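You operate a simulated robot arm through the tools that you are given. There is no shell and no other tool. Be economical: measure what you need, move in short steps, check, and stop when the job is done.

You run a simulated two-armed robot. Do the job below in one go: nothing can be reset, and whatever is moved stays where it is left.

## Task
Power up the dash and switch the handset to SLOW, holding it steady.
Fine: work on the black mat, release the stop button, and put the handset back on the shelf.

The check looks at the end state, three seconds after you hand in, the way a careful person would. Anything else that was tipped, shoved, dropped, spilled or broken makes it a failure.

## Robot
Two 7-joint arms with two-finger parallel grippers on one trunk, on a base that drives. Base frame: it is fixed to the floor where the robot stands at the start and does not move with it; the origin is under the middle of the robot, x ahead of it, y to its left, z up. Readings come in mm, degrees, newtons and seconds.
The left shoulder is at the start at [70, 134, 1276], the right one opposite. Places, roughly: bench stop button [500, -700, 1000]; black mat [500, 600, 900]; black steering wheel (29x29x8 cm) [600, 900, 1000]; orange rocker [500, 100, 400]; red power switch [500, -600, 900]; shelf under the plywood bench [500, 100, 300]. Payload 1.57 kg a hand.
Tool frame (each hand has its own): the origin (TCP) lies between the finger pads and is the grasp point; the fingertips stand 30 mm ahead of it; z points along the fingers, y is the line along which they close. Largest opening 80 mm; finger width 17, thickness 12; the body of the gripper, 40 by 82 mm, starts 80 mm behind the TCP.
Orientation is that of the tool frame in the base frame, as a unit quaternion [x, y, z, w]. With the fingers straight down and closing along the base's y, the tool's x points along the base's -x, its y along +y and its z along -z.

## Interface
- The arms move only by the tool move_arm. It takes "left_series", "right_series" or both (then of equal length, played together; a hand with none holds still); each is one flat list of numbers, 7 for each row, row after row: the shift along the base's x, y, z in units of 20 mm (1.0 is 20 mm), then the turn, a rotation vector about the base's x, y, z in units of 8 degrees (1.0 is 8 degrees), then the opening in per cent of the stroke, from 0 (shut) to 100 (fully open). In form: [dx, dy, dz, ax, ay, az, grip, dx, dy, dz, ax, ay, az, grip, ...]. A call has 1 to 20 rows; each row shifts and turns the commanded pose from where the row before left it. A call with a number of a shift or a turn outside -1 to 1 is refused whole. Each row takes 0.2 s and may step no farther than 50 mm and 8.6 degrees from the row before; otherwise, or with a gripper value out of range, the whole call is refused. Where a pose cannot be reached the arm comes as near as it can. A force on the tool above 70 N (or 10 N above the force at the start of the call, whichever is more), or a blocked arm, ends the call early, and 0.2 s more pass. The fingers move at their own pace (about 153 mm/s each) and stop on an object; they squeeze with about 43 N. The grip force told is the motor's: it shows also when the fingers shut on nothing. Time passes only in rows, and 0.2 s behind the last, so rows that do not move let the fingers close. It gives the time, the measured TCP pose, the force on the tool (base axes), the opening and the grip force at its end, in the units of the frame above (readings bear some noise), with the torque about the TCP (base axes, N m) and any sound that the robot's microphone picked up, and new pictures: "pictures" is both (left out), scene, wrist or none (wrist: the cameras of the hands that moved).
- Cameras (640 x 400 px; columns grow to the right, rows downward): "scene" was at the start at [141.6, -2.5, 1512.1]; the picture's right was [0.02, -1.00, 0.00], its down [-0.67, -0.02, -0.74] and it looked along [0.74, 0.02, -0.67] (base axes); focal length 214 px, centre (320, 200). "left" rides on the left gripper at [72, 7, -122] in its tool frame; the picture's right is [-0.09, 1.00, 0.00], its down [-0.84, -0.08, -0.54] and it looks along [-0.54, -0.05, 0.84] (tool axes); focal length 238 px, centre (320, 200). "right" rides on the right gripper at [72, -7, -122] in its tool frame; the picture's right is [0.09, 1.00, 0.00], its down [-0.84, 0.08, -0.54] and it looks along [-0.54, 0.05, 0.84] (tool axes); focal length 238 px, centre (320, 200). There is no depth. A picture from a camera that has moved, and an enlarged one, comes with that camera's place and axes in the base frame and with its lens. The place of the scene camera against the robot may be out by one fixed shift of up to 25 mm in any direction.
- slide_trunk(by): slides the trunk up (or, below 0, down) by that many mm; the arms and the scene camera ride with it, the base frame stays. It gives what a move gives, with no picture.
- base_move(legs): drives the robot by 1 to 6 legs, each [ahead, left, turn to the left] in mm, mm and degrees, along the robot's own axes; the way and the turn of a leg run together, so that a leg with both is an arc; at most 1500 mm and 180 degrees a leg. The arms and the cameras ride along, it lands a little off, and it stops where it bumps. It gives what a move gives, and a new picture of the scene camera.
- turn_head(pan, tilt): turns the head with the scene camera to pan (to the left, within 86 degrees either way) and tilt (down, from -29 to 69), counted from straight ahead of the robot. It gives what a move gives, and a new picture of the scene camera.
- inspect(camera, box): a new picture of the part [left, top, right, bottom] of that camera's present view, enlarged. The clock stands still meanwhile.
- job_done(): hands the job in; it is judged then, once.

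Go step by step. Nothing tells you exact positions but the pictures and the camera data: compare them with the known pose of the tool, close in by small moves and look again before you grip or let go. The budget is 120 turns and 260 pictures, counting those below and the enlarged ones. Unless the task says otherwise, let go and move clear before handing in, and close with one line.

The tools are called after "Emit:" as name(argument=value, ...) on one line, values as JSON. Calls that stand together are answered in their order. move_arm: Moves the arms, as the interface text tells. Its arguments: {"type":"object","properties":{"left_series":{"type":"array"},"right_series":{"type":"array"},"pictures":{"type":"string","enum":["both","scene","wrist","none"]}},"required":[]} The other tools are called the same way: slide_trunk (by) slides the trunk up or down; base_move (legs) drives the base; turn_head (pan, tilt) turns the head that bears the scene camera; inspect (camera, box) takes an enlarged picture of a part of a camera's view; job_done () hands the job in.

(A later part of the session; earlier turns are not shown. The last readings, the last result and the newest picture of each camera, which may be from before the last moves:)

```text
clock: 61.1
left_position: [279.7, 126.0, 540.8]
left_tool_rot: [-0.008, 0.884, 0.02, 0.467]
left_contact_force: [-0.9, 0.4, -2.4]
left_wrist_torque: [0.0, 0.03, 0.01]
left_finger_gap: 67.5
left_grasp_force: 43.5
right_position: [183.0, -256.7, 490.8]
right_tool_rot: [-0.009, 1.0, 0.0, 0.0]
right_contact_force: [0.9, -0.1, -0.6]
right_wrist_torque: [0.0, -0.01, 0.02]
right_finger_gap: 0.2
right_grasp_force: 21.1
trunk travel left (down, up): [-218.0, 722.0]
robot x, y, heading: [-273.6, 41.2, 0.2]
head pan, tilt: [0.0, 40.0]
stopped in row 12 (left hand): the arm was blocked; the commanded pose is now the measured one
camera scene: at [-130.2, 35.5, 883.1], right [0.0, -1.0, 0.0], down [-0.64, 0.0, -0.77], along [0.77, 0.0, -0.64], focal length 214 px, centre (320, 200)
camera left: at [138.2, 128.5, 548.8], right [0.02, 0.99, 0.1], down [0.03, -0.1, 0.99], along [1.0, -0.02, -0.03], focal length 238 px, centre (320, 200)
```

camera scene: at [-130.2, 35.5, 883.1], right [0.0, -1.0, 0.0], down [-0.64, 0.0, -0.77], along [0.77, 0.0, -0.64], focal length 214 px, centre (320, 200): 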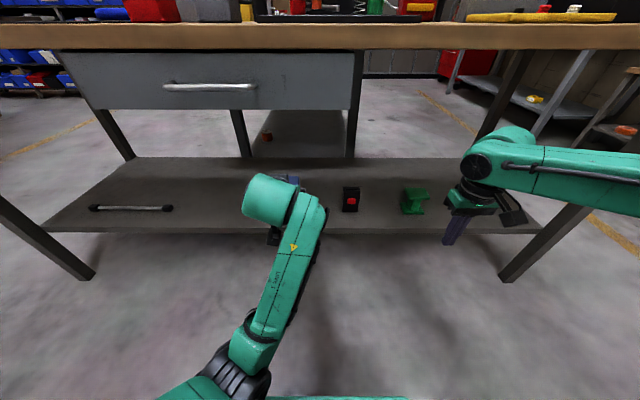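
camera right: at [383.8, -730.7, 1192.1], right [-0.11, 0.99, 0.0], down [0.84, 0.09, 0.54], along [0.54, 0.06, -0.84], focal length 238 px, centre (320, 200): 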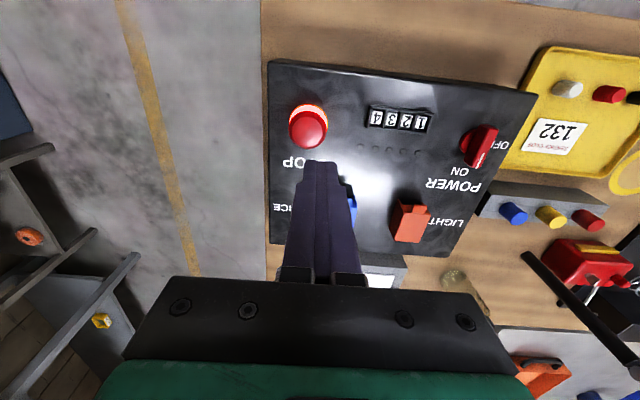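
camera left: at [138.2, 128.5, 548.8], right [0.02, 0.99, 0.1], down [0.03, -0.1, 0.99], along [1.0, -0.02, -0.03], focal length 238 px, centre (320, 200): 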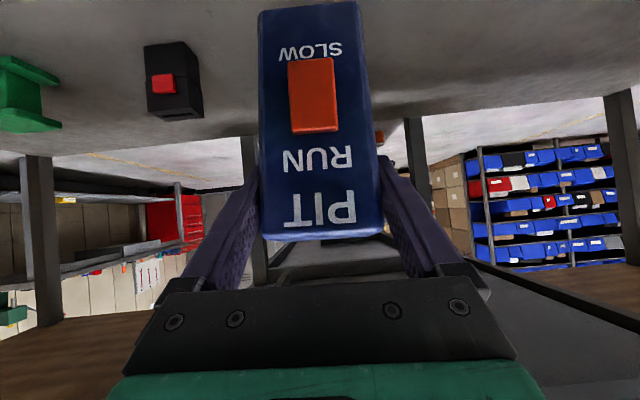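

The elbow met its own limit, but the handset is now at x≈300, clear of the bench edge (349). I back up another 50 mm for margin and then raise the trunk.

Emit:
base_move(legs=[[-50, 0, 0]])

Emit:
slide_trunk(by=400)

Emit:
slide_trunk(by=230)

Emit:
turn_head(pan=15, tilt=45)

```text
clock: 62.0
left_position: [228.6, 125.0, 540.4]
left_tool_rot: [-0.008, 0.884, 0.02, 0.468]
left_contact_force: [0.4, -0.6, -2.6]
left_wrist_torque: [-0.04, 0.01, 0.03]
left_finger_gap: 67.7
left_grasp_force: 42.6
right_position: [133.8, -256.6, 491.9]
right_tool_rot: [-0.009, 1.0, -0.001, 0.0]
right_contact_force: [-0.4, 0.3, 0.1]
right_wrist_torque: [0.01, -0.03, -0.03]
right_finger_gap: 0.0
right_grasp_force: 21.4
trunk travel left (down, up): [-218.0, 722.0]
robot x, y, heading: [-322.8, 39.1, 0.2]
head pan, tilt: [0.0, 40.0]
camera scene: at [-180.6, 35.2, 883.2], right [0.0, -1.0, 0.0], down [-0.64, 0.0, -0.77], along [0.77, 0.0, -0.64], focal length 214 px, centre (320, 200)
```

scene: 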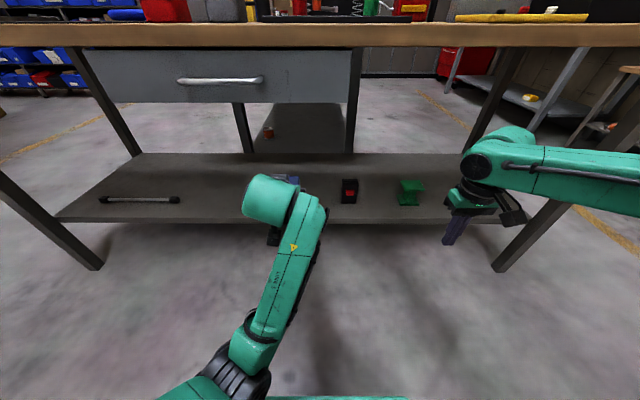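

```text
clock: 65.9
left_position: [231.1, 124.9, 940.5]
left_tool_rot: [-0.007, 0.884, 0.021, 0.467]
left_contact_force: [-0.2, -0.1, -2.2]
left_wrist_torque: [0.03, 0.06, -0.03]
left_finger_gap: 67.7
left_grasp_force: 43.1
right_position: [132.7, -255.9, 892.5]
right_tool_rot: [-0.01, 1.0, 0.0, 0.001]
right_contact_force: [0.1, -0.5, 0.4]
right_wrist_torque: [0.0, 0.02, 0.0]
right_finger_gap: 0.0
right_grasp_force: 21.5
trunk travel left (down, up): [-618.0, 322.0]
robot x, y, heading: [-322.6, 41.2, 0.4]
head pan, tilt: [0.0, 40.0]
```

```text
clock: 68.3
left_position: [230.3, 125.0, 1170.0]
left_tool_rot: [-0.008, 0.884, 0.021, 0.467]
left_contact_force: [-0.3, -0.4, -2.4]
left_wrist_torque: [-0.01, 0.06, -0.04]
left_finger_gap: 67.6
left_grasp_force: 42.8
right_position: [133.7, -256.2, 1120.7]
right_tool_rot: [-0.01, 1.0, 0.0, 0.0]
right_contact_force: [1.1, -0.4, 0.4]
right_wrist_torque: [0.0, -0.03, 0.02]
right_finger_gap: 0.1
right_grasp_force: 21.9
trunk travel left (down, up): [-848.0, 92.0]
robot x, y, heading: [-325.5, 40.3, 0.5]
head pan, tilt: [0.0, 40.0]
```

```text
clock: 69.0
left_position: [231.2, 125.0, 1169.9]
left_tool_rot: [-0.008, 0.884, 0.021, 0.467]
left_contact_force: [0.0, -0.2, -3.1]
left_wrist_torque: [-0.04, 0.02, 0.01]
left_finger_gap: 67.7
left_grasp_force: 43.0
right_position: [133.7, -256.6, 1122.0]
right_tool_rot: [-0.01, 1.0, 0.0, -0.001]
right_contact_force: [-0.3, 0.9, 0.3]
right_wrist_torque: [0.01, 0.02, -0.02]
right_finger_gap: 0.0
right_grasp_force: 21.6
trunk travel left (down, up): [-848.0, 92.0]
robot x, y, heading: [-321.5, 37.2, 0.4]
head pan, tilt: [15.0, 45.0]
camera scene: at [-186.4, 56.1, 1505.9], right [0.26, -0.96, 0.0], down [-0.68, -0.19, -0.71], along [0.68, 0.19, -0.71], focal length 214 px, centre (320, 200)
```

scene: 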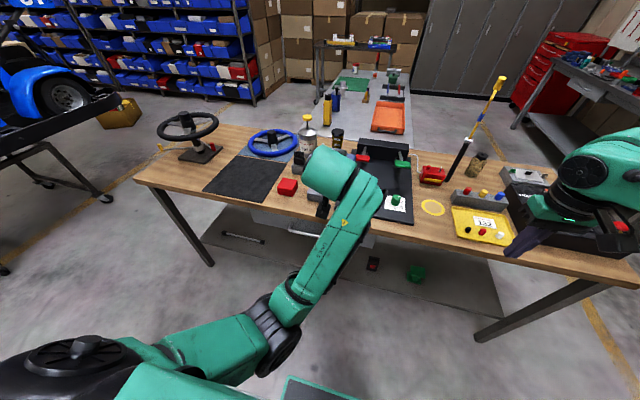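

Handset is up at z≈1170. I drive left 480 and forward 240 so the mat lies in front of the robot.

Emit:
base_move(legs=[[0, 475, 0], [240, 0, 0]])

Emit:
turn_head(pan=0, tilt=50)

```text
clock: 73.3
left_position: [466.3, 599.8, 1171.7]
left_tool_rot: [-0.006, 0.883, 0.02, 0.468]
left_contact_force: [0.2, -0.3, -3.2]
left_wrist_torque: [0.0, 0.05, 0.02]
left_finger_gap: 67.7
left_grasp_force: 42.6
right_position: [368.9, 216.8, 1122.9]
right_tool_rot: [-0.007, 1.0, 0.0, 0.001]
right_contact_force: [0.2, 0.0, -0.5]
right_wrist_torque: [0.0, 0.02, -0.02]
right_finger_gap: 0.0
right_grasp_force: 21.2
trunk travel left (down, up): [-848.0, 92.0]
robot x, y, heading: [-89.0, 516.3, 0.0]
head pan, tilt: [15.0, 45.0]
camera scene: at [49.1, 530.8, 1506.2], right [0.26, -0.97, 0.0], down [-0.68, -0.18, -0.71], along [0.68, 0.18, -0.71], focal length 214 px, centre (320, 200)
```

scene: 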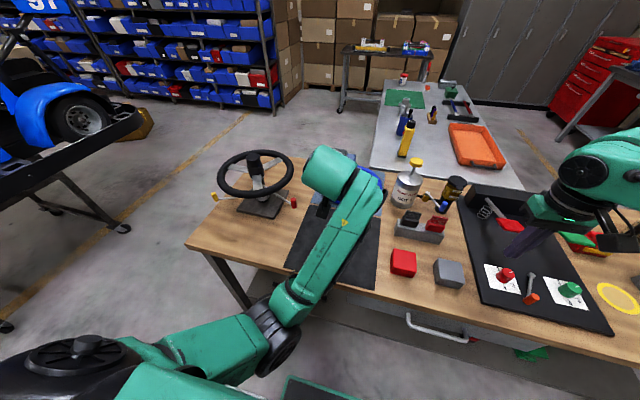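

```text
clock: 74.0
left_position: [470.5, 599.1, 1171.1]
left_tool_rot: [-0.006, 0.884, 0.02, 0.467]
left_contact_force: [0.0, 0.0, -2.6]
left_wrist_torque: [0.01, 0.08, 0.02]
left_finger_gap: 67.9
left_grasp_force: 42.6
right_position: [371.6, 216.0, 1121.6]
right_tool_rot: [-0.008, 1.0, 0.0, 0.0]
right_contact_force: [-0.6, -0.4, 0.0]
right_wrist_torque: [-0.01, 0.01, 0.0]
right_finger_gap: 0.0
right_grasp_force: 21.4
trunk travel left (down, up): [-848.0, 92.0]
robot x, y, heading: [-80.8, 517.0, 0.1]
head pan, tilt: [0.0, 50.0]
camera scene: at [51.2, 509.6, 1498.9], right [0.0, -1.0, 0.0], down [-0.77, 0.0, -0.64], along [0.64, 0.0, -0.77], focal length 214 px, centre (320, 200)
```

scene: 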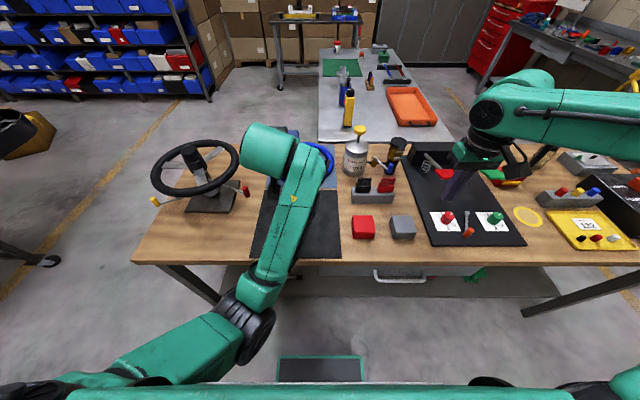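

Mat lies in front (x≈340–590, y≈440–710). I level the handset (undo the extra pitch) and lower it towards the mat.

Emit:
move_arm(left_series=[0, -0.2, -0.5, -0.12, 0.63, -0.11, 60, 0, -0.2, -0.5, -0.12, 0.63, -0.11, 60, -0.3, -0.3, -1, 0, 0, 0, 60, -0.3, -0.3, -1, 0, 0, 0, 60, 0, 0, -1, 0, 0, 0, 60, 0, 0, -1, 0, 0, 0, 60, 0, 0, -1, 0, 0, 0, 60], pictures="both")

```text
clock: 75.2
left_position: [483.7, 597.7, 1178.8]
left_tool_rot: [-0.006, 0.886, 0.017, 0.464]
left_contact_force: [0.4, -0.1, -2.2]
left_wrist_torque: [0.02, 0.03, 0.02]
left_finger_gap: 67.9
left_grasp_force: 43.1
right_position: [371.7, 216.4, 1121.0]
right_tool_rot: [-0.008, 1.0, 0.0, 0.001]
right_contact_force: [0.2, -0.3, -0.3]
right_wrist_torque: [-0.01, 0.03, 0.01]
right_finger_gap: 0.0
right_grasp_force: 21.1
trunk travel left (down, up): [-848.0, 92.0]
robot x, y, heading: [-87.3, 513.1, 0.2]
head pan, tilt: [0.0, 50.0]
stopped in row 5 (left hand): the arm was blocked; the commanded pose is now the measured one
camera scene: at [50.8, 509.4, 1498.9], right [0.0, -1.0, 0.0], down [-0.77, 0.0, -0.64], along [0.64, 0.0, -0.77], focal length 214 px, centre (320, 200)
camera left: at [340.9, 599.9, 1189.0], right [0.03, 0.99, 0.1], down [0.03, -0.1, 0.99], along [1.0, -0.02, -0.04], focal length 238 px, centre (320, 200)
```

scene: 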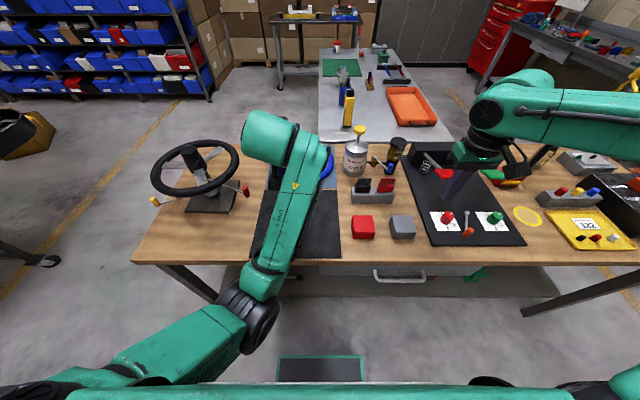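
left: 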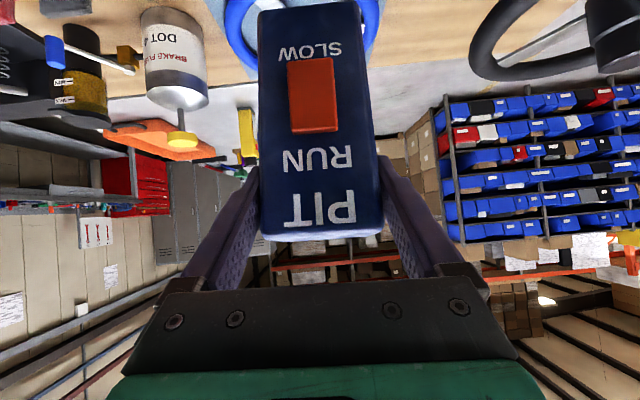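

The arm is still jammed against its own body; I move it forward and up first, then rotate.

Emit:
move_arm(left_series=[1, 0, 0.3, 0, 0, 0, 60, 1, 0, 0.3, 0, 0, 0, 60, 1, 0, 0, 0, 0, 0, 60, 0, 0, 0, -0.12, 0.6, -0.1, 60, 0, 0, 0, -0.1, 0.6, -0.1, 60], pictures="none")

```text
clock: 76.4
left_position: [543.1, 594.3, 1192.4]
left_tool_rot: [0.001, 0.922, -0.006, 0.387]
left_contact_force: [0.3, 0.3, -2.2]
left_wrist_torque: [0.02, -0.02, -0.01]
left_finger_gap: 68.0
left_grasp_force: 42.9
right_position: [371.5, 217.6, 1122.3]
right_tool_rot: [-0.008, 1.0, 0.0, 0.0]
right_contact_force: [-0.2, -0.2, 0.2]
right_wrist_torque: [-0.01, 0.01, 0.02]
right_finger_gap: 0.0
right_grasp_force: 21.3
trunk travel left (down, up): [-848.0, 92.0]
robot x, y, heading: [-86.0, 517.7, 0.2]
head pan, tilt: [0.0, 50.0]
```

Oriented well now. Next I raise the right hand and turn it into a pressing pose: pitched 40 degrees down, yawed toward the handset from the right.

Emit:
move_arm(right_series=[0, 0, 0.7, 0, -1, 0, 0, 0, 0, 0.7, 0, -1, 0, 0, 0, 0, 0.7, 0, -1, 0, 0, 0, 0, 0.7, 0, -1, 0, 0, 0, 0, 0.7, 0, -1, 0, 0, 0, 0, 0.7, 0, -1, 0, 0, 0, 0.8, 0, 0, 0, 1, 0, 0, 0.8, 0, 0, 0, 1, 0, 0, 0.8, 0, 0, 0, 1, 0, 0, 0.8, 0, 0, 0, 1, 0, 0, 0.8, 0, 0, 0, 1, 0, 0, 0.8, 0, 0, 0, 1, 0], pictures="both")

```text
clock: 79.0
left_position: [543.0, 595.3, 1192.2]
left_tool_rot: [0.001, 0.922, -0.006, 0.388]
left_contact_force: [0.3, -0.7, -1.1]
left_wrist_torque: [-0.01, 0.02, -0.02]
left_finger_gap: 67.6
left_grasp_force: 42.6
right_position: [372.0, 305.8, 1202.7]
right_tool_rot: [-0.378, 0.831, 0.163, 0.374]
right_contact_force: [0.5, -0.4, -0.4]
right_wrist_torque: [-0.02, 0.02, -0.03]
right_finger_gap: 0.1
right_grasp_force: 21.5
right hand out of reach, approached as far as the arm can: row 6
trunk travel left (down, up): [-848.0, 92.0]
robot x, y, heading: [-86.8, 512.0, 0.2]
head pan, tilt: [0.0, 50.0]
camera scene: at [51.1, 509.7, 1498.9], right [0.0, -1.0, 0.0], down [-0.77, 0.0, -0.64], along [0.64, 0.0, -0.77], focal length 214 px, centre (320, 200)
camera right: at [286.0, 198.0, 1230.5], right [-0.79, 0.61, -0.08], down [0.04, 0.18, 0.98], along [0.61, 0.77, -0.16], focal length 238 px, centre (320, 200)
```

scene: 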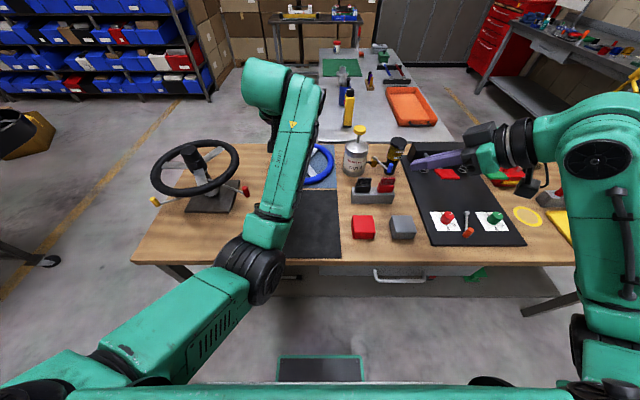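
right: 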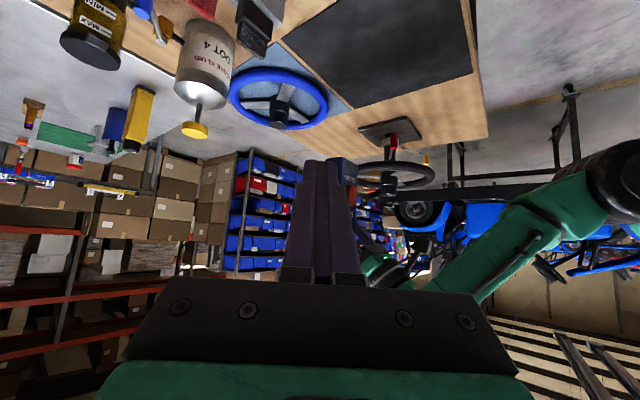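

Now I nudge the left hand back to x≈525 and lower everything with the trunk.

Emit:
move_arm(left_series=[-0.5, -0.3, 0, 0, 0, 0, 60, -0.5, -0.3, 0, 0, 0, 0, 60], pictures="none")

Emit:
slide_trunk(by=-145)

Emit:
turn_head(pan=5, tilt=50)

Emit:
inspect(camera="right", box=[0, 0, 640, 400])

Emit:
inspect(camera="left", box=[0, 0, 640, 400])

```text
clock: 79.6
left_position: [522.3, 582.8, 1192.7]
left_tool_rot: [0.0, 0.922, -0.005, 0.388]
left_contact_force: [-0.3, 0.1, -1.5]
left_wrist_torque: [-0.01, 0.01, 0.0]
left_finger_gap: 67.5
left_grasp_force: 43.3
right_position: [371.2, 304.2, 1203.6]
right_tool_rot: [-0.379, 0.832, 0.163, 0.372]
right_contact_force: [0.1, 0.1, -0.3]
right_wrist_torque: [-0.01, -0.01, 0.0]
right_finger_gap: 0.0
right_grasp_force: 21.6
trunk travel left (down, up): [-848.0, 92.0]
robot x, y, heading: [-82.4, 515.2, 0.1]
head pan, tilt: [0.0, 50.0]
```

```text
clock: 81.3
left_position: [523.4, 583.0, 1047.5]
left_tool_rot: [0.001, 0.921, -0.005, 0.389]
left_contact_force: [0.0, -0.7, -3.5]
left_wrist_torque: [-0.03, 0.04, 0.06]
left_finger_gap: 67.6
left_grasp_force: 42.7
right_position: [370.5, 305.0, 1057.5]
right_tool_rot: [-0.378, 0.832, 0.162, 0.373]
right_contact_force: [1.8, 0.6, -0.6]
right_wrist_torque: [0.0, -0.05, 0.02]
right_finger_gap: 0.0
right_grasp_force: 21.2
trunk travel left (down, up): [-703.0, 237.0]
robot x, y, heading: [-83.6, 515.3, -0.1]
head pan, tilt: [0.0, 50.0]
```

```text
clock: 81.9
left_position: [522.1, 583.4, 1047.5]
left_tool_rot: [0.0, 0.921, -0.006, 0.389]
left_contact_force: [0.0, -0.2, -2.0]
left_wrist_torque: [0.0, 0.01, -0.02]
left_finger_gap: 67.5
left_grasp_force: 43.1
right_position: [370.1, 304.8, 1057.5]
right_tool_rot: [-0.378, 0.831, 0.163, 0.373]
right_contact_force: [-0.2, 0.6, -0.5]
right_wrist_torque: [0.03, -0.01, 0.01]
right_finger_gap: 0.0
right_grasp_force: 21.0
trunk travel left (down, up): [-703.0, 237.0]
robot x, y, heading: [-87.4, 511.4, -0.2]
head pan, tilt: [5.0, 50.0]
camera scene: at [49.9, 516.2, 1354.0], right [0.09, -1.0, 0.0], down [-0.76, -0.07, -0.64], along [0.64, 0.06, -0.77], focal length 214 px, centre (320, 200)
```

scene: 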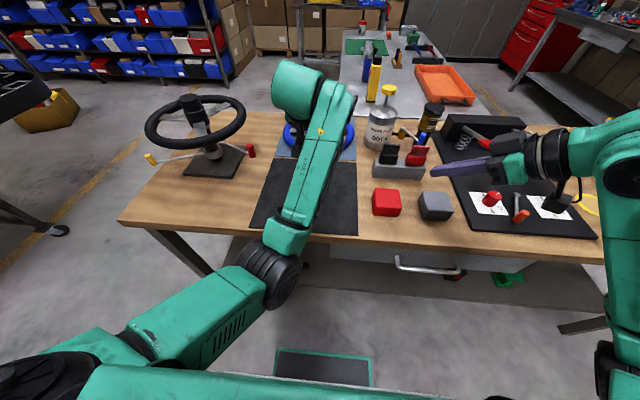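

```text
1.00 times, centred on (320, 200) of right
camera zoom: at [285.2, 197.9, 1085.6], right [-0.79, 0.61, -0.08], down [0.04, 0.18, 0.98], along [0.62, 0.77, -0.16], focal length 238 px, centre (320, 200)
```

zoom: 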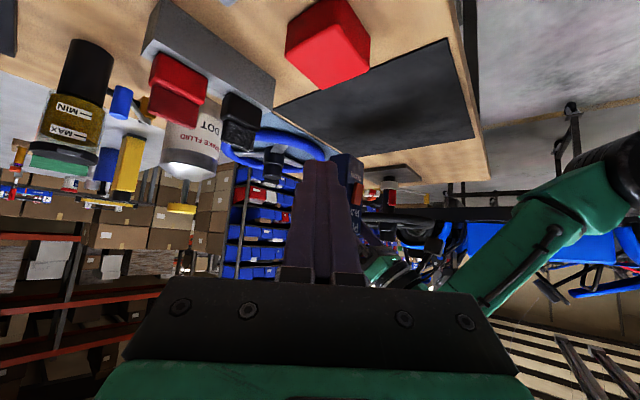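

```text
1.00 times, centred on (320, 200) of left
camera zoom: at [384.4, 591.1, 1079.6], right [0.07, 1.0, 0.06], down [0.2, -0.07, 0.98], along [0.98, -0.06, -0.2], focal length 238 px, centre (320, 200)
```

zoom: 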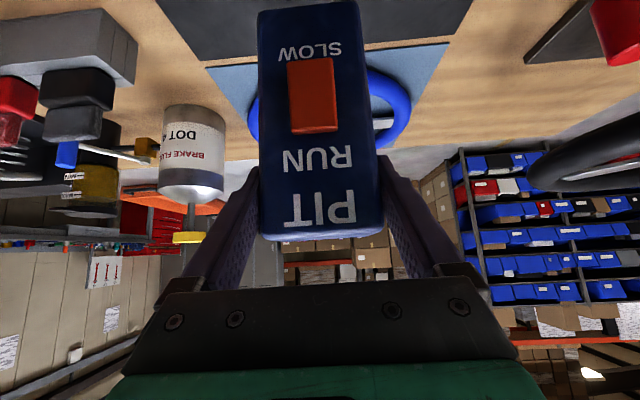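

Handset bottom is about 25 mm above the mat and within it. I lower 20 mm more, then inch until the mat takes it.

Emit:
slide_trunk(by=-20)

Emit:
move_arm(left_series=[0, 0, -0.15, 0, 0, 0, 60], pictures="none")

Emit:
inspect(camera="right", box=[220, 20, 480, 220])

```text
clock: 82.6
left_position: [521.5, 582.8, 1027.6]
left_tool_rot: [0.0, 0.922, -0.005, 0.388]
left_contact_force: [0.0, 0.4, -2.1]
left_wrist_torque: [0.01, 0.02, 0.02]
left_finger_gap: 67.6
left_grasp_force: 43.6
right_position: [369.5, 306.4, 1038.5]
right_tool_rot: [-0.378, 0.831, 0.163, 0.373]
right_contact_force: [0.6, 0.7, 0.2]
right_wrist_torque: [0.01, -0.04, 0.01]
right_finger_gap: 0.0
right_grasp_force: 20.8
trunk travel left (down, up): [-683.0, 257.0]
robot x, y, heading: [-83.2, 509.4, -0.1]
head pan, tilt: [5.0, 50.0]
```

```text
clock: 83.0
left_position: [522.2, 584.3, 1025.8]
left_tool_rot: [-0.002, 0.921, -0.004, 0.389]
left_contact_force: [0.3, 0.1, -2.5]
left_wrist_torque: [-0.03, 0.0, 0.0]
left_finger_gap: 67.8
left_grasp_force: 43.1
right_position: [372.3, 304.7, 1038.0]
right_tool_rot: [-0.378, 0.832, 0.162, 0.373]
right_contact_force: [-0.3, -1.2, 0.0]
right_wrist_torque: [0.0, 0.01, 0.0]
right_finger_gap: 0.0
right_grasp_force: 20.8
trunk travel left (down, up): [-683.0, 257.0]
robot x, y, heading: [-88.7, 513.2, 0.4]
head pan, tilt: [5.0, 50.0]
```

```text
2.00 times, centred on (350, 120) of right
camera zoom: at [285.5, 197.8, 1065.5], right [-0.79, 0.61, -0.08], down [0.04, 0.18, 0.98], along [0.62, 0.77, -0.16], focal length 477 px, centre (260, 360)
```

zoom: 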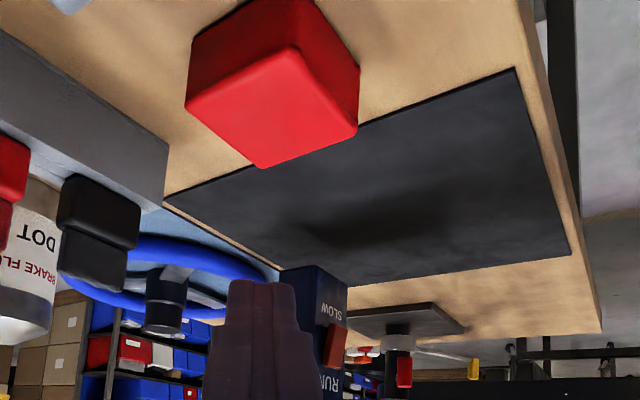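

Emit:
move_arm(left_series=[0, 0, -0.15, 0, 0, 0, 60, 0, 0, -0.15, 0, 0, 0, 60], pictures="none")

```text
clock: 83.6
left_position: [523.7, 586.0, 1020.2]
left_tool_rot: [-0.001, 0.921, -0.003, 0.39]
left_contact_force: [-0.5, 0.9, -2.4]
left_wrist_torque: [0.02, 0.01, -0.01]
left_finger_gap: 67.9
left_grasp_force: 43.2
right_position: [371.2, 305.4, 1038.0]
right_tool_rot: [-0.378, 0.832, 0.162, 0.373]
right_contact_force: [-1.1, 0.5, -0.4]
right_wrist_torque: [-0.03, -0.02, -0.01]
right_finger_gap: 0.0
right_grasp_force: 21.0
trunk travel left (down, up): [-683.0, 257.0]
robot x, y, heading: [-86.5, 512.1, -0.1]
head pan, tilt: [5.0, 50.0]
```

Emit:
move_arm(left_series=[0, 0, -0.15, 0, 0, 0, 60, 0, 0, -0.15, 0, 0, 0, 60], pictures="wrist")

Emit:
inspect(camera="right", box=[280, 90, 460, 220])

```text
clock: 84.2
left_position: [524.0, 587.9, 1015.6]
left_tool_rot: [-0.002, 0.92, -0.001, 0.392]
left_contact_force: [-1.6, -0.3, -2.4]
left_wrist_torque: [0.0, 0.02, 0.03]
left_finger_gap: 67.5
left_grasp_force: 43.0
right_position: [371.3, 306.3, 1038.6]
right_tool_rot: [-0.378, 0.832, 0.162, 0.373]
right_contact_force: [0.4, 0.4, -0.7]
right_wrist_torque: [0.02, 0.02, 0.01]
right_finger_gap: 0.0
right_grasp_force: 21.9
trunk travel left (down, up): [-683.0, 257.0]
robot x, y, heading: [-86.1, 517.1, 0.1]
head pan, tilt: [5.0, 50.0]
camera left: at [386.2, 595.1, 1047.0], right [0.06, 1.0, 0.06], down [0.19, -0.07, 0.98], along [0.98, -0.05, -0.19], focal length 238 px, centre (320, 200)
```

left: 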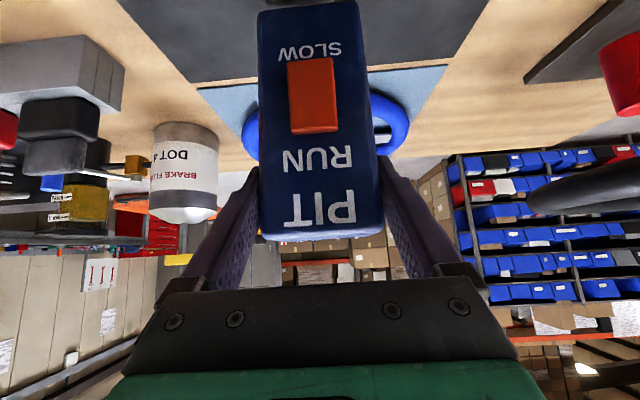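

```text
3.08 times, centred on (370, 155) of right
camera zoom: at [285.2, 197.9, 1065.6], right [-0.79, 0.61, -0.08], down [0.04, 0.18, 0.98], along [0.62, 0.77, -0.16], focal length 733 px, centre (166, 338)
```

zoom: 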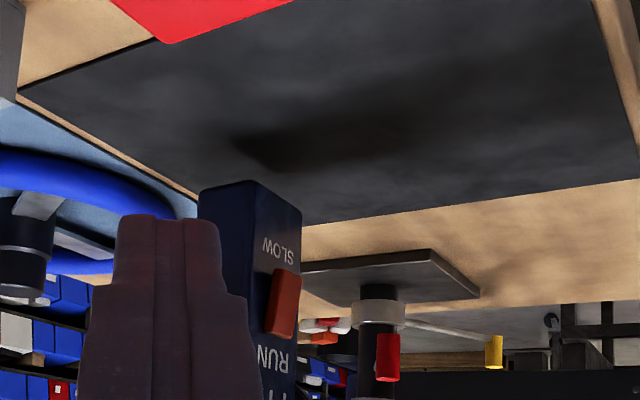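

The mat looks some 20 mm lower still (z≈870). I lower the trunk 12 mm and look.

Emit:
slide_trunk(by=-12)

Emit:
inspect(camera="right", box=[280, 90, 460, 220])

```text
clock: 84.8
left_position: [524.1, 586.9, 1002.5]
left_tool_rot: [-0.001, 0.921, 0.0, 0.39]
left_contact_force: [-0.4, -0.2, -2.8]
left_wrist_torque: [-0.02, 0.04, -0.02]
left_finger_gap: 67.5
left_grasp_force: 43.4
right_position: [371.3, 305.6, 1026.5]
right_tool_rot: [-0.378, 0.832, 0.162, 0.373]
right_contact_force: [-0.2, 0.4, 0.3]
right_wrist_torque: [-0.05, 0.01, 0.05]
right_finger_gap: 0.0
right_grasp_force: 21.3
trunk travel left (down, up): [-671.0, 269.0]
robot x, y, heading: [-82.7, 513.6, 0.2]
head pan, tilt: [5.0, 50.0]
```

```text
3.08 times, centred on (370, 155) of right
camera zoom: at [285.2, 197.8, 1053.6], right [-0.79, 0.61, -0.08], down [0.04, 0.18, 0.98], along [0.62, 0.77, -0.16], focal length 733 px, centre (166, 338)
```

zoom: 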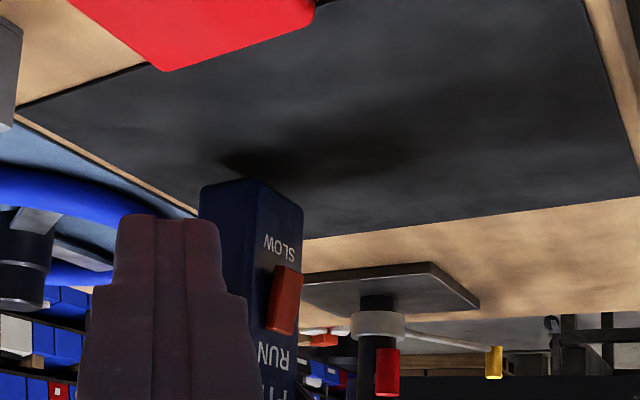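

Emit:
slide_trunk(by=-6)

Emit:
inspect(camera="right", box=[280, 90, 460, 220])

```text
clock: 85.4
left_position: [522.9, 588.4, 994.7]
left_tool_rot: [-0.002, 0.921, 0.001, 0.389]
left_contact_force: [-0.1, 0.4, -2.1]
left_wrist_torque: [0.03, 0.03, 0.02]
left_finger_gap: 67.6
left_grasp_force: 43.2
right_position: [370.5, 305.4, 1019.8]
right_tool_rot: [-0.378, 0.832, 0.162, 0.372]
right_contact_force: [0.0, 0.2, 0.0]
right_wrist_torque: [-0.02, -0.02, 0.06]
right_finger_gap: 0.3
right_grasp_force: 20.8
trunk travel left (down, up): [-665.0, 275.0]
robot x, y, heading: [-85.9, 514.4, 0.3]
head pan, tilt: [5.0, 50.0]
```

```text
3.08 times, centred on (370, 155) of right
camera zoom: at [285.2, 197.8, 1047.6], right [-0.79, 0.61, -0.08], down [0.04, 0.18, 0.98], along [0.62, 0.77, -0.16], focal length 733 px, centre (166, 338)
```

zoom: 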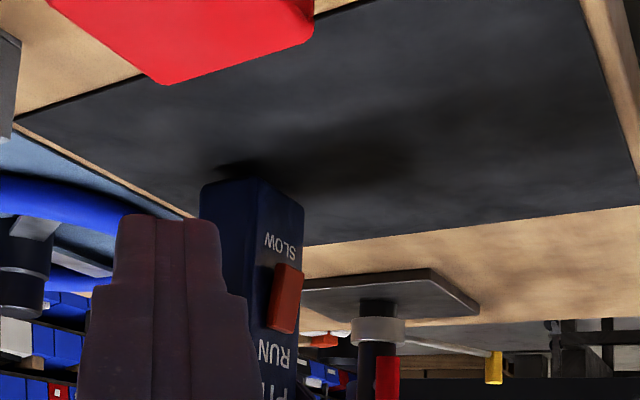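

Emit:
slide_trunk(by=-4)

Emit:
inspect(camera="right", box=[320, 120, 400, 180])

```text
clock: 85.9
left_position: [523.0, 588.2, 987.9]
left_tool_rot: [-0.001, 0.921, 0.001, 0.389]
left_contact_force: [0.5, -0.3, -2.9]
left_wrist_torque: [0.01, -0.01, 0.0]
left_finger_gap: 67.6
left_grasp_force: 42.9
right_position: [371.5, 304.9, 1015.8]
right_tool_rot: [-0.378, 0.832, 0.163, 0.373]
right_contact_force: [-0.9, 0.7, -0.8]
right_wrist_torque: [-0.01, 0.04, 0.0]
right_finger_gap: 0.2
right_grasp_force: 21.2
trunk travel left (down, up): [-661.0, 279.0]
robot x, y, heading: [-82.1, 510.5, 0.0]
head pan, tilt: [5.0, 50.0]
```

```text
6.67 times, centred on (360, 150) of right
camera zoom: at [285.2, 197.8, 1043.6], right [-0.79, 0.61, -0.08], down [0.04, 0.18, 0.98], along [0.62, 0.77, -0.16], focal length 1589 px, centre (53, 533)
```

zoom: 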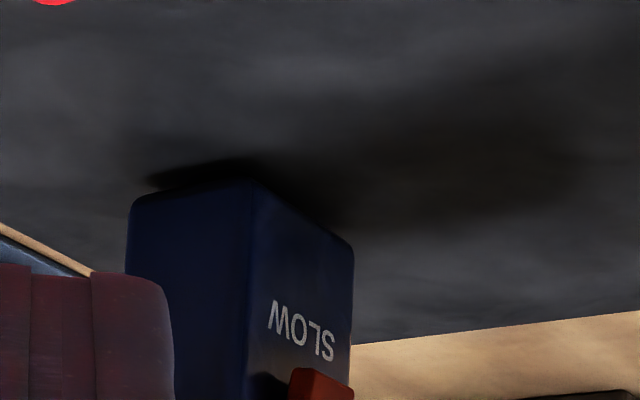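

Gap about 5 mm. Two more small drops.

Emit:
slide_trunk(by=-4)

Emit:
inspect(camera="right", box=[320, 120, 400, 180])

```text
clock: 86.4
left_position: [524.2, 588.7, 985.5]
left_tool_rot: [-0.001, 0.922, 0.0, 0.388]
left_contact_force: [0.0, -1.4, -1.5]
left_wrist_torque: [-0.05, 0.04, 0.02]
left_finger_gap: 67.7
left_grasp_force: 42.9
right_position: [370.3, 306.3, 1012.8]
right_tool_rot: [-0.378, 0.831, 0.163, 0.373]
right_contact_force: [-0.1, 0.6, 0.3]
right_wrist_torque: [0.02, -0.02, 0.01]
right_finger_gap: 0.0
right_grasp_force: 21.2
trunk travel left (down, up): [-657.0, 283.0]
robot x, y, heading: [-84.9, 512.2, 0.1]
head pan, tilt: [5.0, 50.0]
```

```text
6.67 times, centred on (360, 150) of right
camera zoom: at [285.0, 197.8, 1039.7], right [-0.79, 0.61, -0.08], down [0.04, 0.18, 0.98], along [0.62, 0.77, -0.16], focal length 1589 px, centre (53, 533)
```

zoom: 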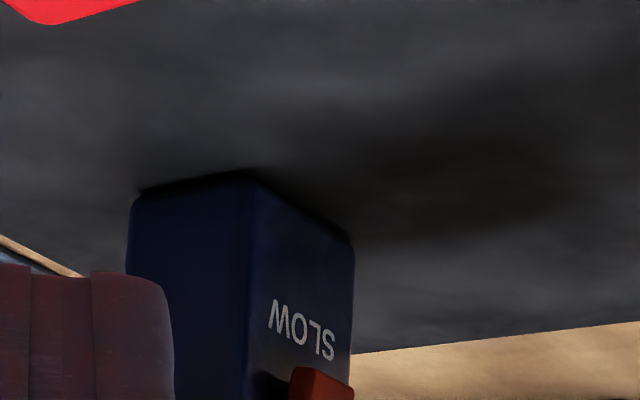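

Emit:
slide_trunk(by=-3)

Emit:
inspect(camera="left", box=[230, 0, 410, 150])

```text
clock: 86.9
left_position: [523.2, 589.4, 985.7]
left_tool_rot: [-0.001, 0.92, 0.0, 0.392]
left_contact_force: [4.6, 0.4, 12.4]
left_wrist_torque: [-0.18, -0.28, -0.03]
left_finger_gap: 67.6
left_grasp_force: 43.5
right_position: [368.8, 306.3, 1010.0]
right_tool_rot: [-0.379, 0.831, 0.163, 0.374]
right_contact_force: [0.2, 0.3, -0.6]
right_wrist_torque: [-0.03, -0.01, 0.02]
right_finger_gap: 0.0
right_grasp_force: 21.5
trunk travel left (down, up): [-654.0, 286.0]
robot x, y, heading: [-85.5, 514.4, -0.0]
head pan, tilt: [5.0, 50.0]
```

```text
2.67 times, centred on (320, 75) of left
camera zoom: at [384.3, 595.3, 1016.8], right [0.06, 1.0, 0.07], down [0.19, -0.08, 0.98], along [0.98, -0.05, -0.19], focal length 636 px, centre (320, 533)
```

zoom: 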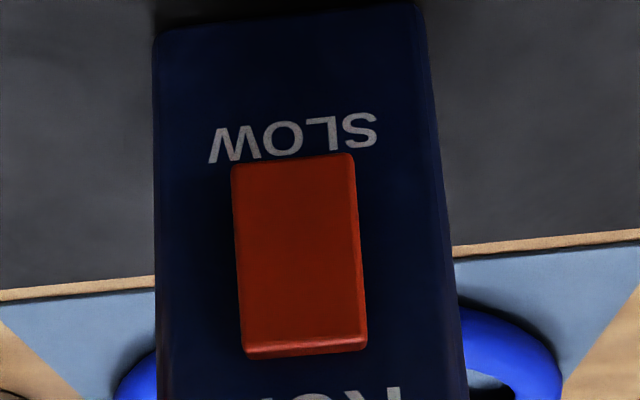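

The handset now stands on the mat (contact at TCP z 985.7, mat at ≈865), still held. The rocker spans z≈910–955 at y≈589, face x≈511. I turn the right hand further so it comes from the right side, clear of the left hand's camera.

Emit:
move_arm(right_series=[0.9, 0, 0, 0, 0, 1, 0, 0.9, 0, 0, 0, 0, 1, 0, 0.9, 0, 0, 0, 0, 1, 0, 0.9, 0, 0, 0, 0, 1, 0, 0, 1, 0, 0, 0, 0, 0, 0, 1, 0, 0, 0, 0, 0, 0, 1, 0, 0, 0, 0, 0, 0, 1, 0, 0, 0, 0, 0, 0, 1, 0, 0, 0, 0, 0], pictures="both")

```text
clock: 88.9
left_position: [521.9, 588.9, 985.1]
left_tool_rot: [-0.001, 0.921, -0.001, 0.391]
left_contact_force: [4.6, 4.1, 14.2]
left_wrist_torque: [0.21, -0.34, -0.19]
left_finger_gap: 67.5
left_grasp_force: 43.2
right_position: [440.9, 406.3, 1009.8]
right_tool_rot: [-0.593, 0.694, 0.259, 0.314]
right_contact_force: [-0.2, 0.3, 1.0]
right_wrist_torque: [0.03, -0.01, -0.01]
right_finger_gap: 0.1
right_grasp_force: 21.6
trunk travel left (down, up): [-654.0, 286.0]
robot x, y, heading: [-85.5, 514.8, -0.2]
head pan, tilt: [5.0, 50.0]
camera scene: at [47.9, 516.5, 1305.2], right [0.09, -1.0, 0.0], down [-0.76, -0.07, -0.64], along [0.64, 0.06, -0.77], focal length 214 px, centre (320, 200)
camera right: at [426.2, 268.6, 1037.3], right [-0.99, 0.1, -0.08], down [-0.06, 0.17, 0.98], along [0.11, 0.98, -0.16], focal length 238 px, centre (320, 200)
```

scene: 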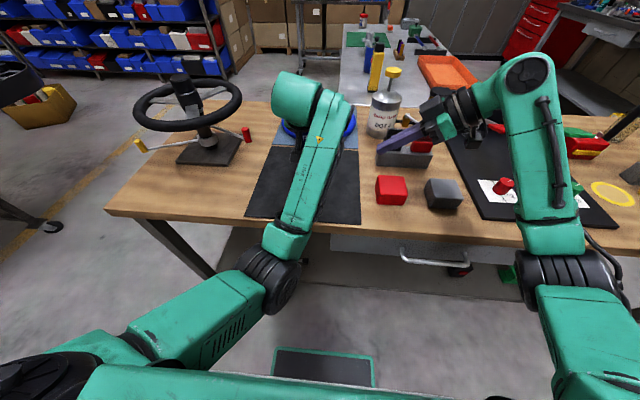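
right: 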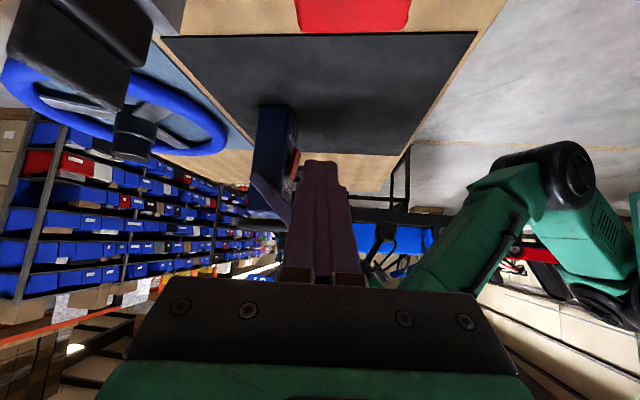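

Emit:
inspect(camera="right", box=[230, 90, 350, 200])

Emit:
move_arm(right_series=[0, 1, -0.7, 0, 0, 0, 0, 0, 1, -0.7, 0, 0, 0, 0, 0, 1, -0.7, 0, 0, 0, 0, 0, 1, -0.7, 0, 0, 0, 0], pictures="both")

```text
3.64 times, centred on (290, 145) of right
camera zoom: at [426.2, 268.6, 1037.3], right [-0.99, 0.1, -0.08], down [-0.06, 0.17, 0.98], along [0.11, 0.98, -0.16], focal length 867 px, centre (429, 400)
```

zoom: 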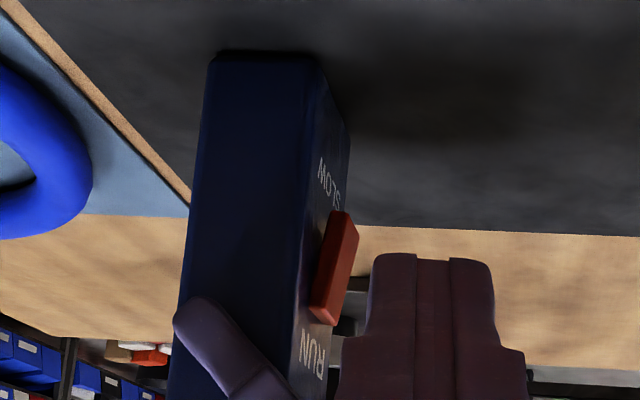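

```text
clock: 89.9
left_position: [523.0, 590.1, 986.8]
left_tool_rot: [-0.001, 0.921, 0.0, 0.391]
left_contact_force: [3.0, 2.4, 12.4]
left_wrist_torque: [0.08, -0.11, -0.13]
left_finger_gap: 67.6
left_grasp_force: 42.8
right_position: [441.3, 486.2, 954.5]
right_tool_rot: [-0.593, 0.694, 0.259, 0.315]
right_contact_force: [0.6, 0.1, -0.1]
right_wrist_torque: [0.01, 0.0, 0.03]
right_finger_gap: 0.0
right_grasp_force: 21.2
trunk travel left (down, up): [-654.0, 286.0]
robot x, y, heading: [-86.7, 514.0, 0.1]
head pan, tilt: [5.0, 50.0]
camera scene: at [47.7, 516.5, 1305.2], right [0.09, -1.0, 0.0], down [-0.76, -0.07, -0.64], along [0.64, 0.06, -0.77], focal length 214 px, centre (320, 200)
camera right: at [426.0, 348.2, 981.2], right [-0.99, 0.1, -0.08], down [-0.06, 0.17, 0.98], along [0.11, 0.98, -0.16], focal length 238 px, centre (320, 200)
```

scene: 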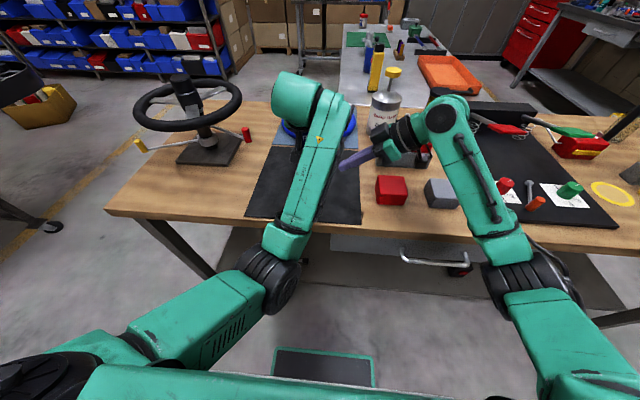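
right: 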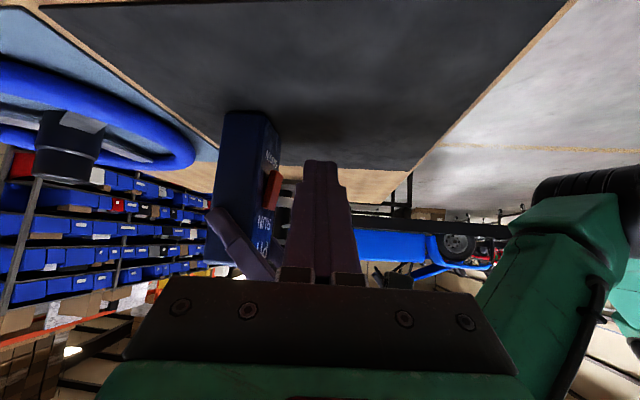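

The rocker's SLOW end sticks out, so it is at RUN. I move the fingertip in front of the SLOW end.

Emit:
move_arm(right_series=[0, 1, -0.3, 0, 0, 0, 0, 0, 1, -0.3, 0, 0, 0, 0, 0, 1, -0.3, 0, 0, 0, 0, 0, 1, -0.3, 0, 0, 0, 0, 0.2, 0.25, -0.1, 0, 0, 0, 0], pictures="wrist")

Emit:
inspect(camera="left", box=[160, 0, 420, 160])

```text
clock: 91.1
left_position: [523.1, 589.0, 984.9]
left_tool_rot: [-0.002, 0.921, 0.0, 0.391]
left_contact_force: [1.8, 1.9, 12.0]
left_wrist_torque: [0.02, -0.01, -0.08]
left_finger_gap: 67.7
left_grasp_force: 43.6
right_position: [445.6, 569.9, 928.3]
right_tool_rot: [-0.592, 0.695, 0.259, 0.316]
right_contact_force: [0.2, 0.7, 0.0]
right_wrist_torque: [0.04, -0.01, -0.02]
right_finger_gap: 0.1
right_grasp_force: 21.6
trunk travel left (down, up): [-654.0, 286.0]
robot x, y, heading: [-87.0, 516.4, 0.2]
head pan, tilt: [5.0, 50.0]
camera right: at [430.6, 433.3, 955.7], right [-0.99, 0.1, -0.08], down [-0.06, 0.17, 0.98], along [0.11, 0.98, -0.16], focal length 238 px, centre (320, 200)
```

right: 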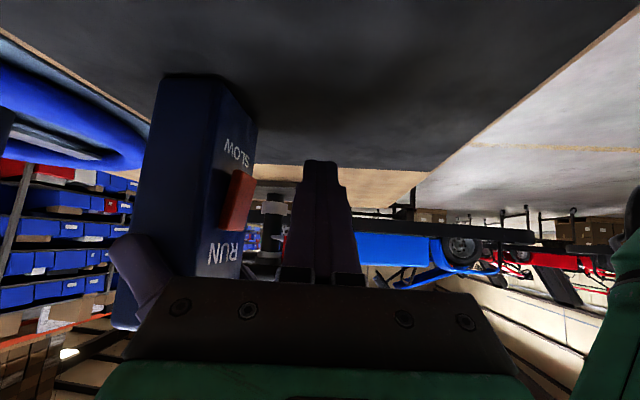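

```text
2.46 times, centred on (290, 80) of left
camera zoom: at [384.0, 595.2, 1017.1], right [0.06, 1.0, 0.07], down [0.19, -0.08, 0.98], along [0.98, -0.05, -0.2], focal length 587 px, centre (394, 495)
```

zoom: 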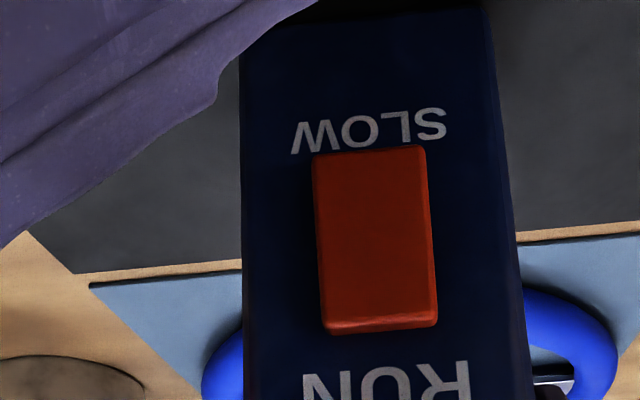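

The tip is at about (450,592,908). I raise 5 mm and advance toward the rocker's lower end.

Emit:
move_arm(right_series=[0.6, 0, 0.25, 0, 0, 0, 0, 0.6, 0, 0, 0, 0, 0, 0, 0.4, 0, 0, 0, 0, 0, 0], pictures="wrist")

Emit:
inspect(camera="left", box=[200, 0, 440, 150])

```text
clock: 91.9
left_position: [522.8, 590.0, 985.2]
left_tool_rot: [-0.001, 0.921, 0.0, 0.39]
left_contact_force: [2.0, 1.5, 12.4]
left_wrist_torque: [0.0, -0.02, -0.03]
left_finger_gap: 67.7
left_grasp_force: 42.9
right_position: [477.0, 570.7, 932.6]
right_tool_rot: [-0.593, 0.695, 0.259, 0.315]
right_contact_force: [-0.1, 0.2, 0.4]
right_wrist_torque: [-0.02, -0.03, -0.02]
right_finger_gap: 0.0
right_grasp_force: 20.8
trunk travel left (down, up): [-654.0, 286.0]
robot x, y, heading: [-86.9, 515.8, 0.0]
head pan, tilt: [5.0, 50.0]
camera right: at [461.8, 433.5, 960.5], right [-0.99, 0.1, -0.08], down [-0.06, 0.17, 0.98], along [0.11, 0.98, -0.16], focal length 238 px, centre (320, 200)
```

right: 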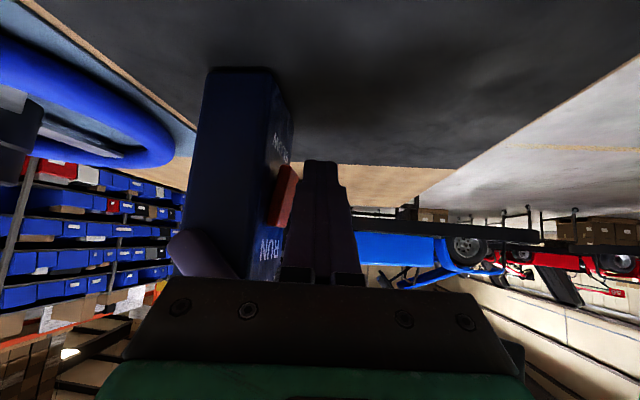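

```text
2.67 times, centred on (320, 75) of left
camera zoom: at [383.9, 595.2, 1017.0], right [0.06, 1.0, 0.07], down [0.19, -0.08, 0.98], along [0.98, -0.05, -0.2], focal length 636 px, centre (320, 533)
```

zoom: 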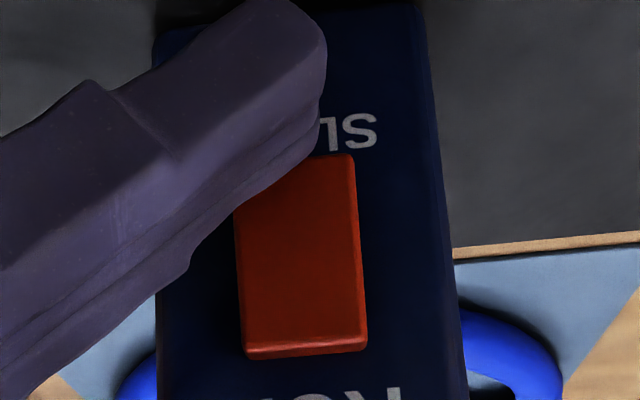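

Well placed. Small advances now.

Emit:
move_arm(right_series=[0.2, 0.1, 0, 0, 0, 0, 0, 0.2, 0.1, 0, 0, 0, 0, 0, 0.15, 0, 0, 0, 0, 0, 0], pictures="none")

Emit:
inspect(camera="left", box=[200, 0, 440, 150])

```text
clock: 92.7
left_position: [522.9, 588.2, 985.5]
left_tool_rot: [-0.004, 0.921, 0.002, 0.39]
left_contact_force: [23.3, 27.7, 16.0]
left_wrist_torque: [-2.17, 1.34, -0.28]
left_finger_gap: 67.8
left_grasp_force: 43.4
right_position: [488.7, 570.9, 931.8]
right_tool_rot: [-0.592, 0.696, 0.259, 0.313]
right_contact_force: [-26.3, -33.1, -8.4]
right_wrist_torque: [2.79, -1.88, -0.32]
right_finger_gap: 0.1
right_grasp_force: 21.3
trunk travel left (down, up): [-654.0, 286.0]
robot x, y, heading: [-85.9, 514.2, -0.1]
head pan, tilt: [5.0, 50.0]
```

```text
2.67 times, centred on (320, 75) of left
camera zoom: at [383.8, 594.6, 1017.0], right [0.06, 1.0, 0.07], down [0.19, -0.08, 0.98], along [0.98, -0.04, -0.2], focal length 636 px, centre (320, 533)
```

zoom: 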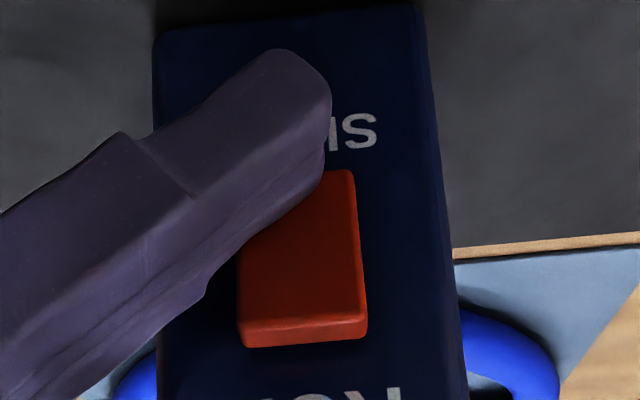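

The rocker seems to have tipped. I back off in x and look.

Emit:
move_arm(right_series=[-0.3, -0.2, 0, 0, 0, 0, 0, -0.7, -0.5, 0, 0, 0, 0, 0, -1, 0, 0, 0, 0, 0, 0], pictures="wrist")

Emit:
inspect(camera="left", box=[200, 0, 440, 150])

Emit:
inspect(camera="right", box=[140, 50, 300, 200])

```text
clock: 93.5
left_position: [522.5, 588.7, 984.3]
left_tool_rot: [-0.001, 0.92, 0.0, 0.391]
left_contact_force: [0.6, 2.6, 11.7]
left_wrist_torque: [0.09, -0.02, -0.09]
left_finger_gap: 67.4
left_grasp_force: 42.3
right_position: [449.3, 560.9, 931.8]
right_tool_rot: [-0.593, 0.695, 0.259, 0.315]
right_contact_force: [0.5, 0.0, -0.5]
right_wrist_torque: [0.0, 0.03, 0.01]
right_finger_gap: 0.1
right_grasp_force: 21.5
trunk travel left (down, up): [-654.0, 286.0]
robot x, y, heading: [-84.1, 509.3, 0.3]
head pan, tilt: [5.0, 50.0]
camera right: at [433.3, 423.9, 960.5], right [-0.99, 0.1, -0.08], down [-0.06, 0.17, 0.98], along [0.11, 0.98, -0.16], focal length 238 px, centre (320, 200)
```

right: 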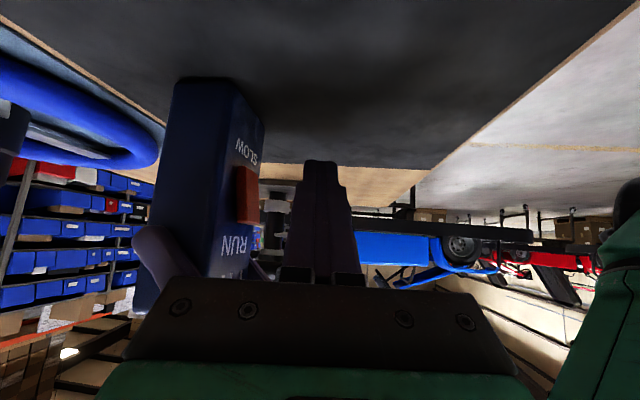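

```text
2.67 times, centred on (320, 75) of left
camera zoom: at [384.1, 595.4, 1017.0], right [0.06, 1.0, 0.07], down [0.19, -0.08, 0.98], along [0.98, -0.05, -0.2], focal length 636 px, centre (320, 533)
```

zoom: 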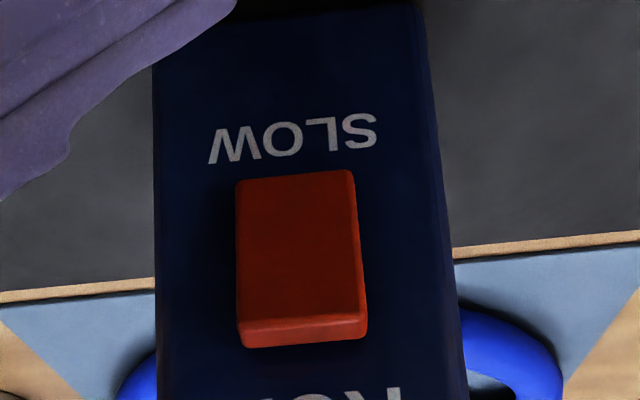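

```text
2.67 times, centred on (220, 125) of right
camera zoom: at [433.3, 423.9, 960.5], right [-0.99, 0.1, -0.08], down [-0.06, 0.17, 0.98], along [0.11, 0.98, -0.16], focal length 636 px, centre (587, 400)
```

zoom: 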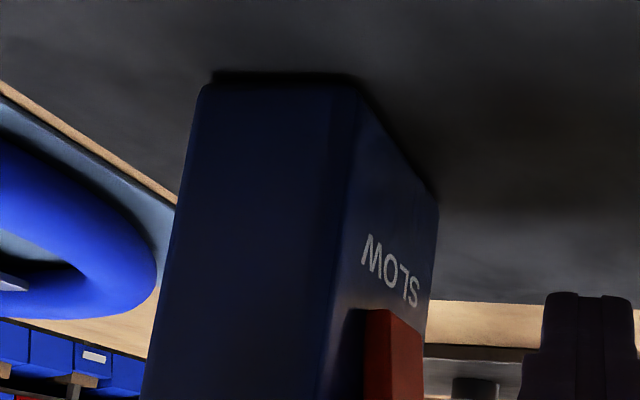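

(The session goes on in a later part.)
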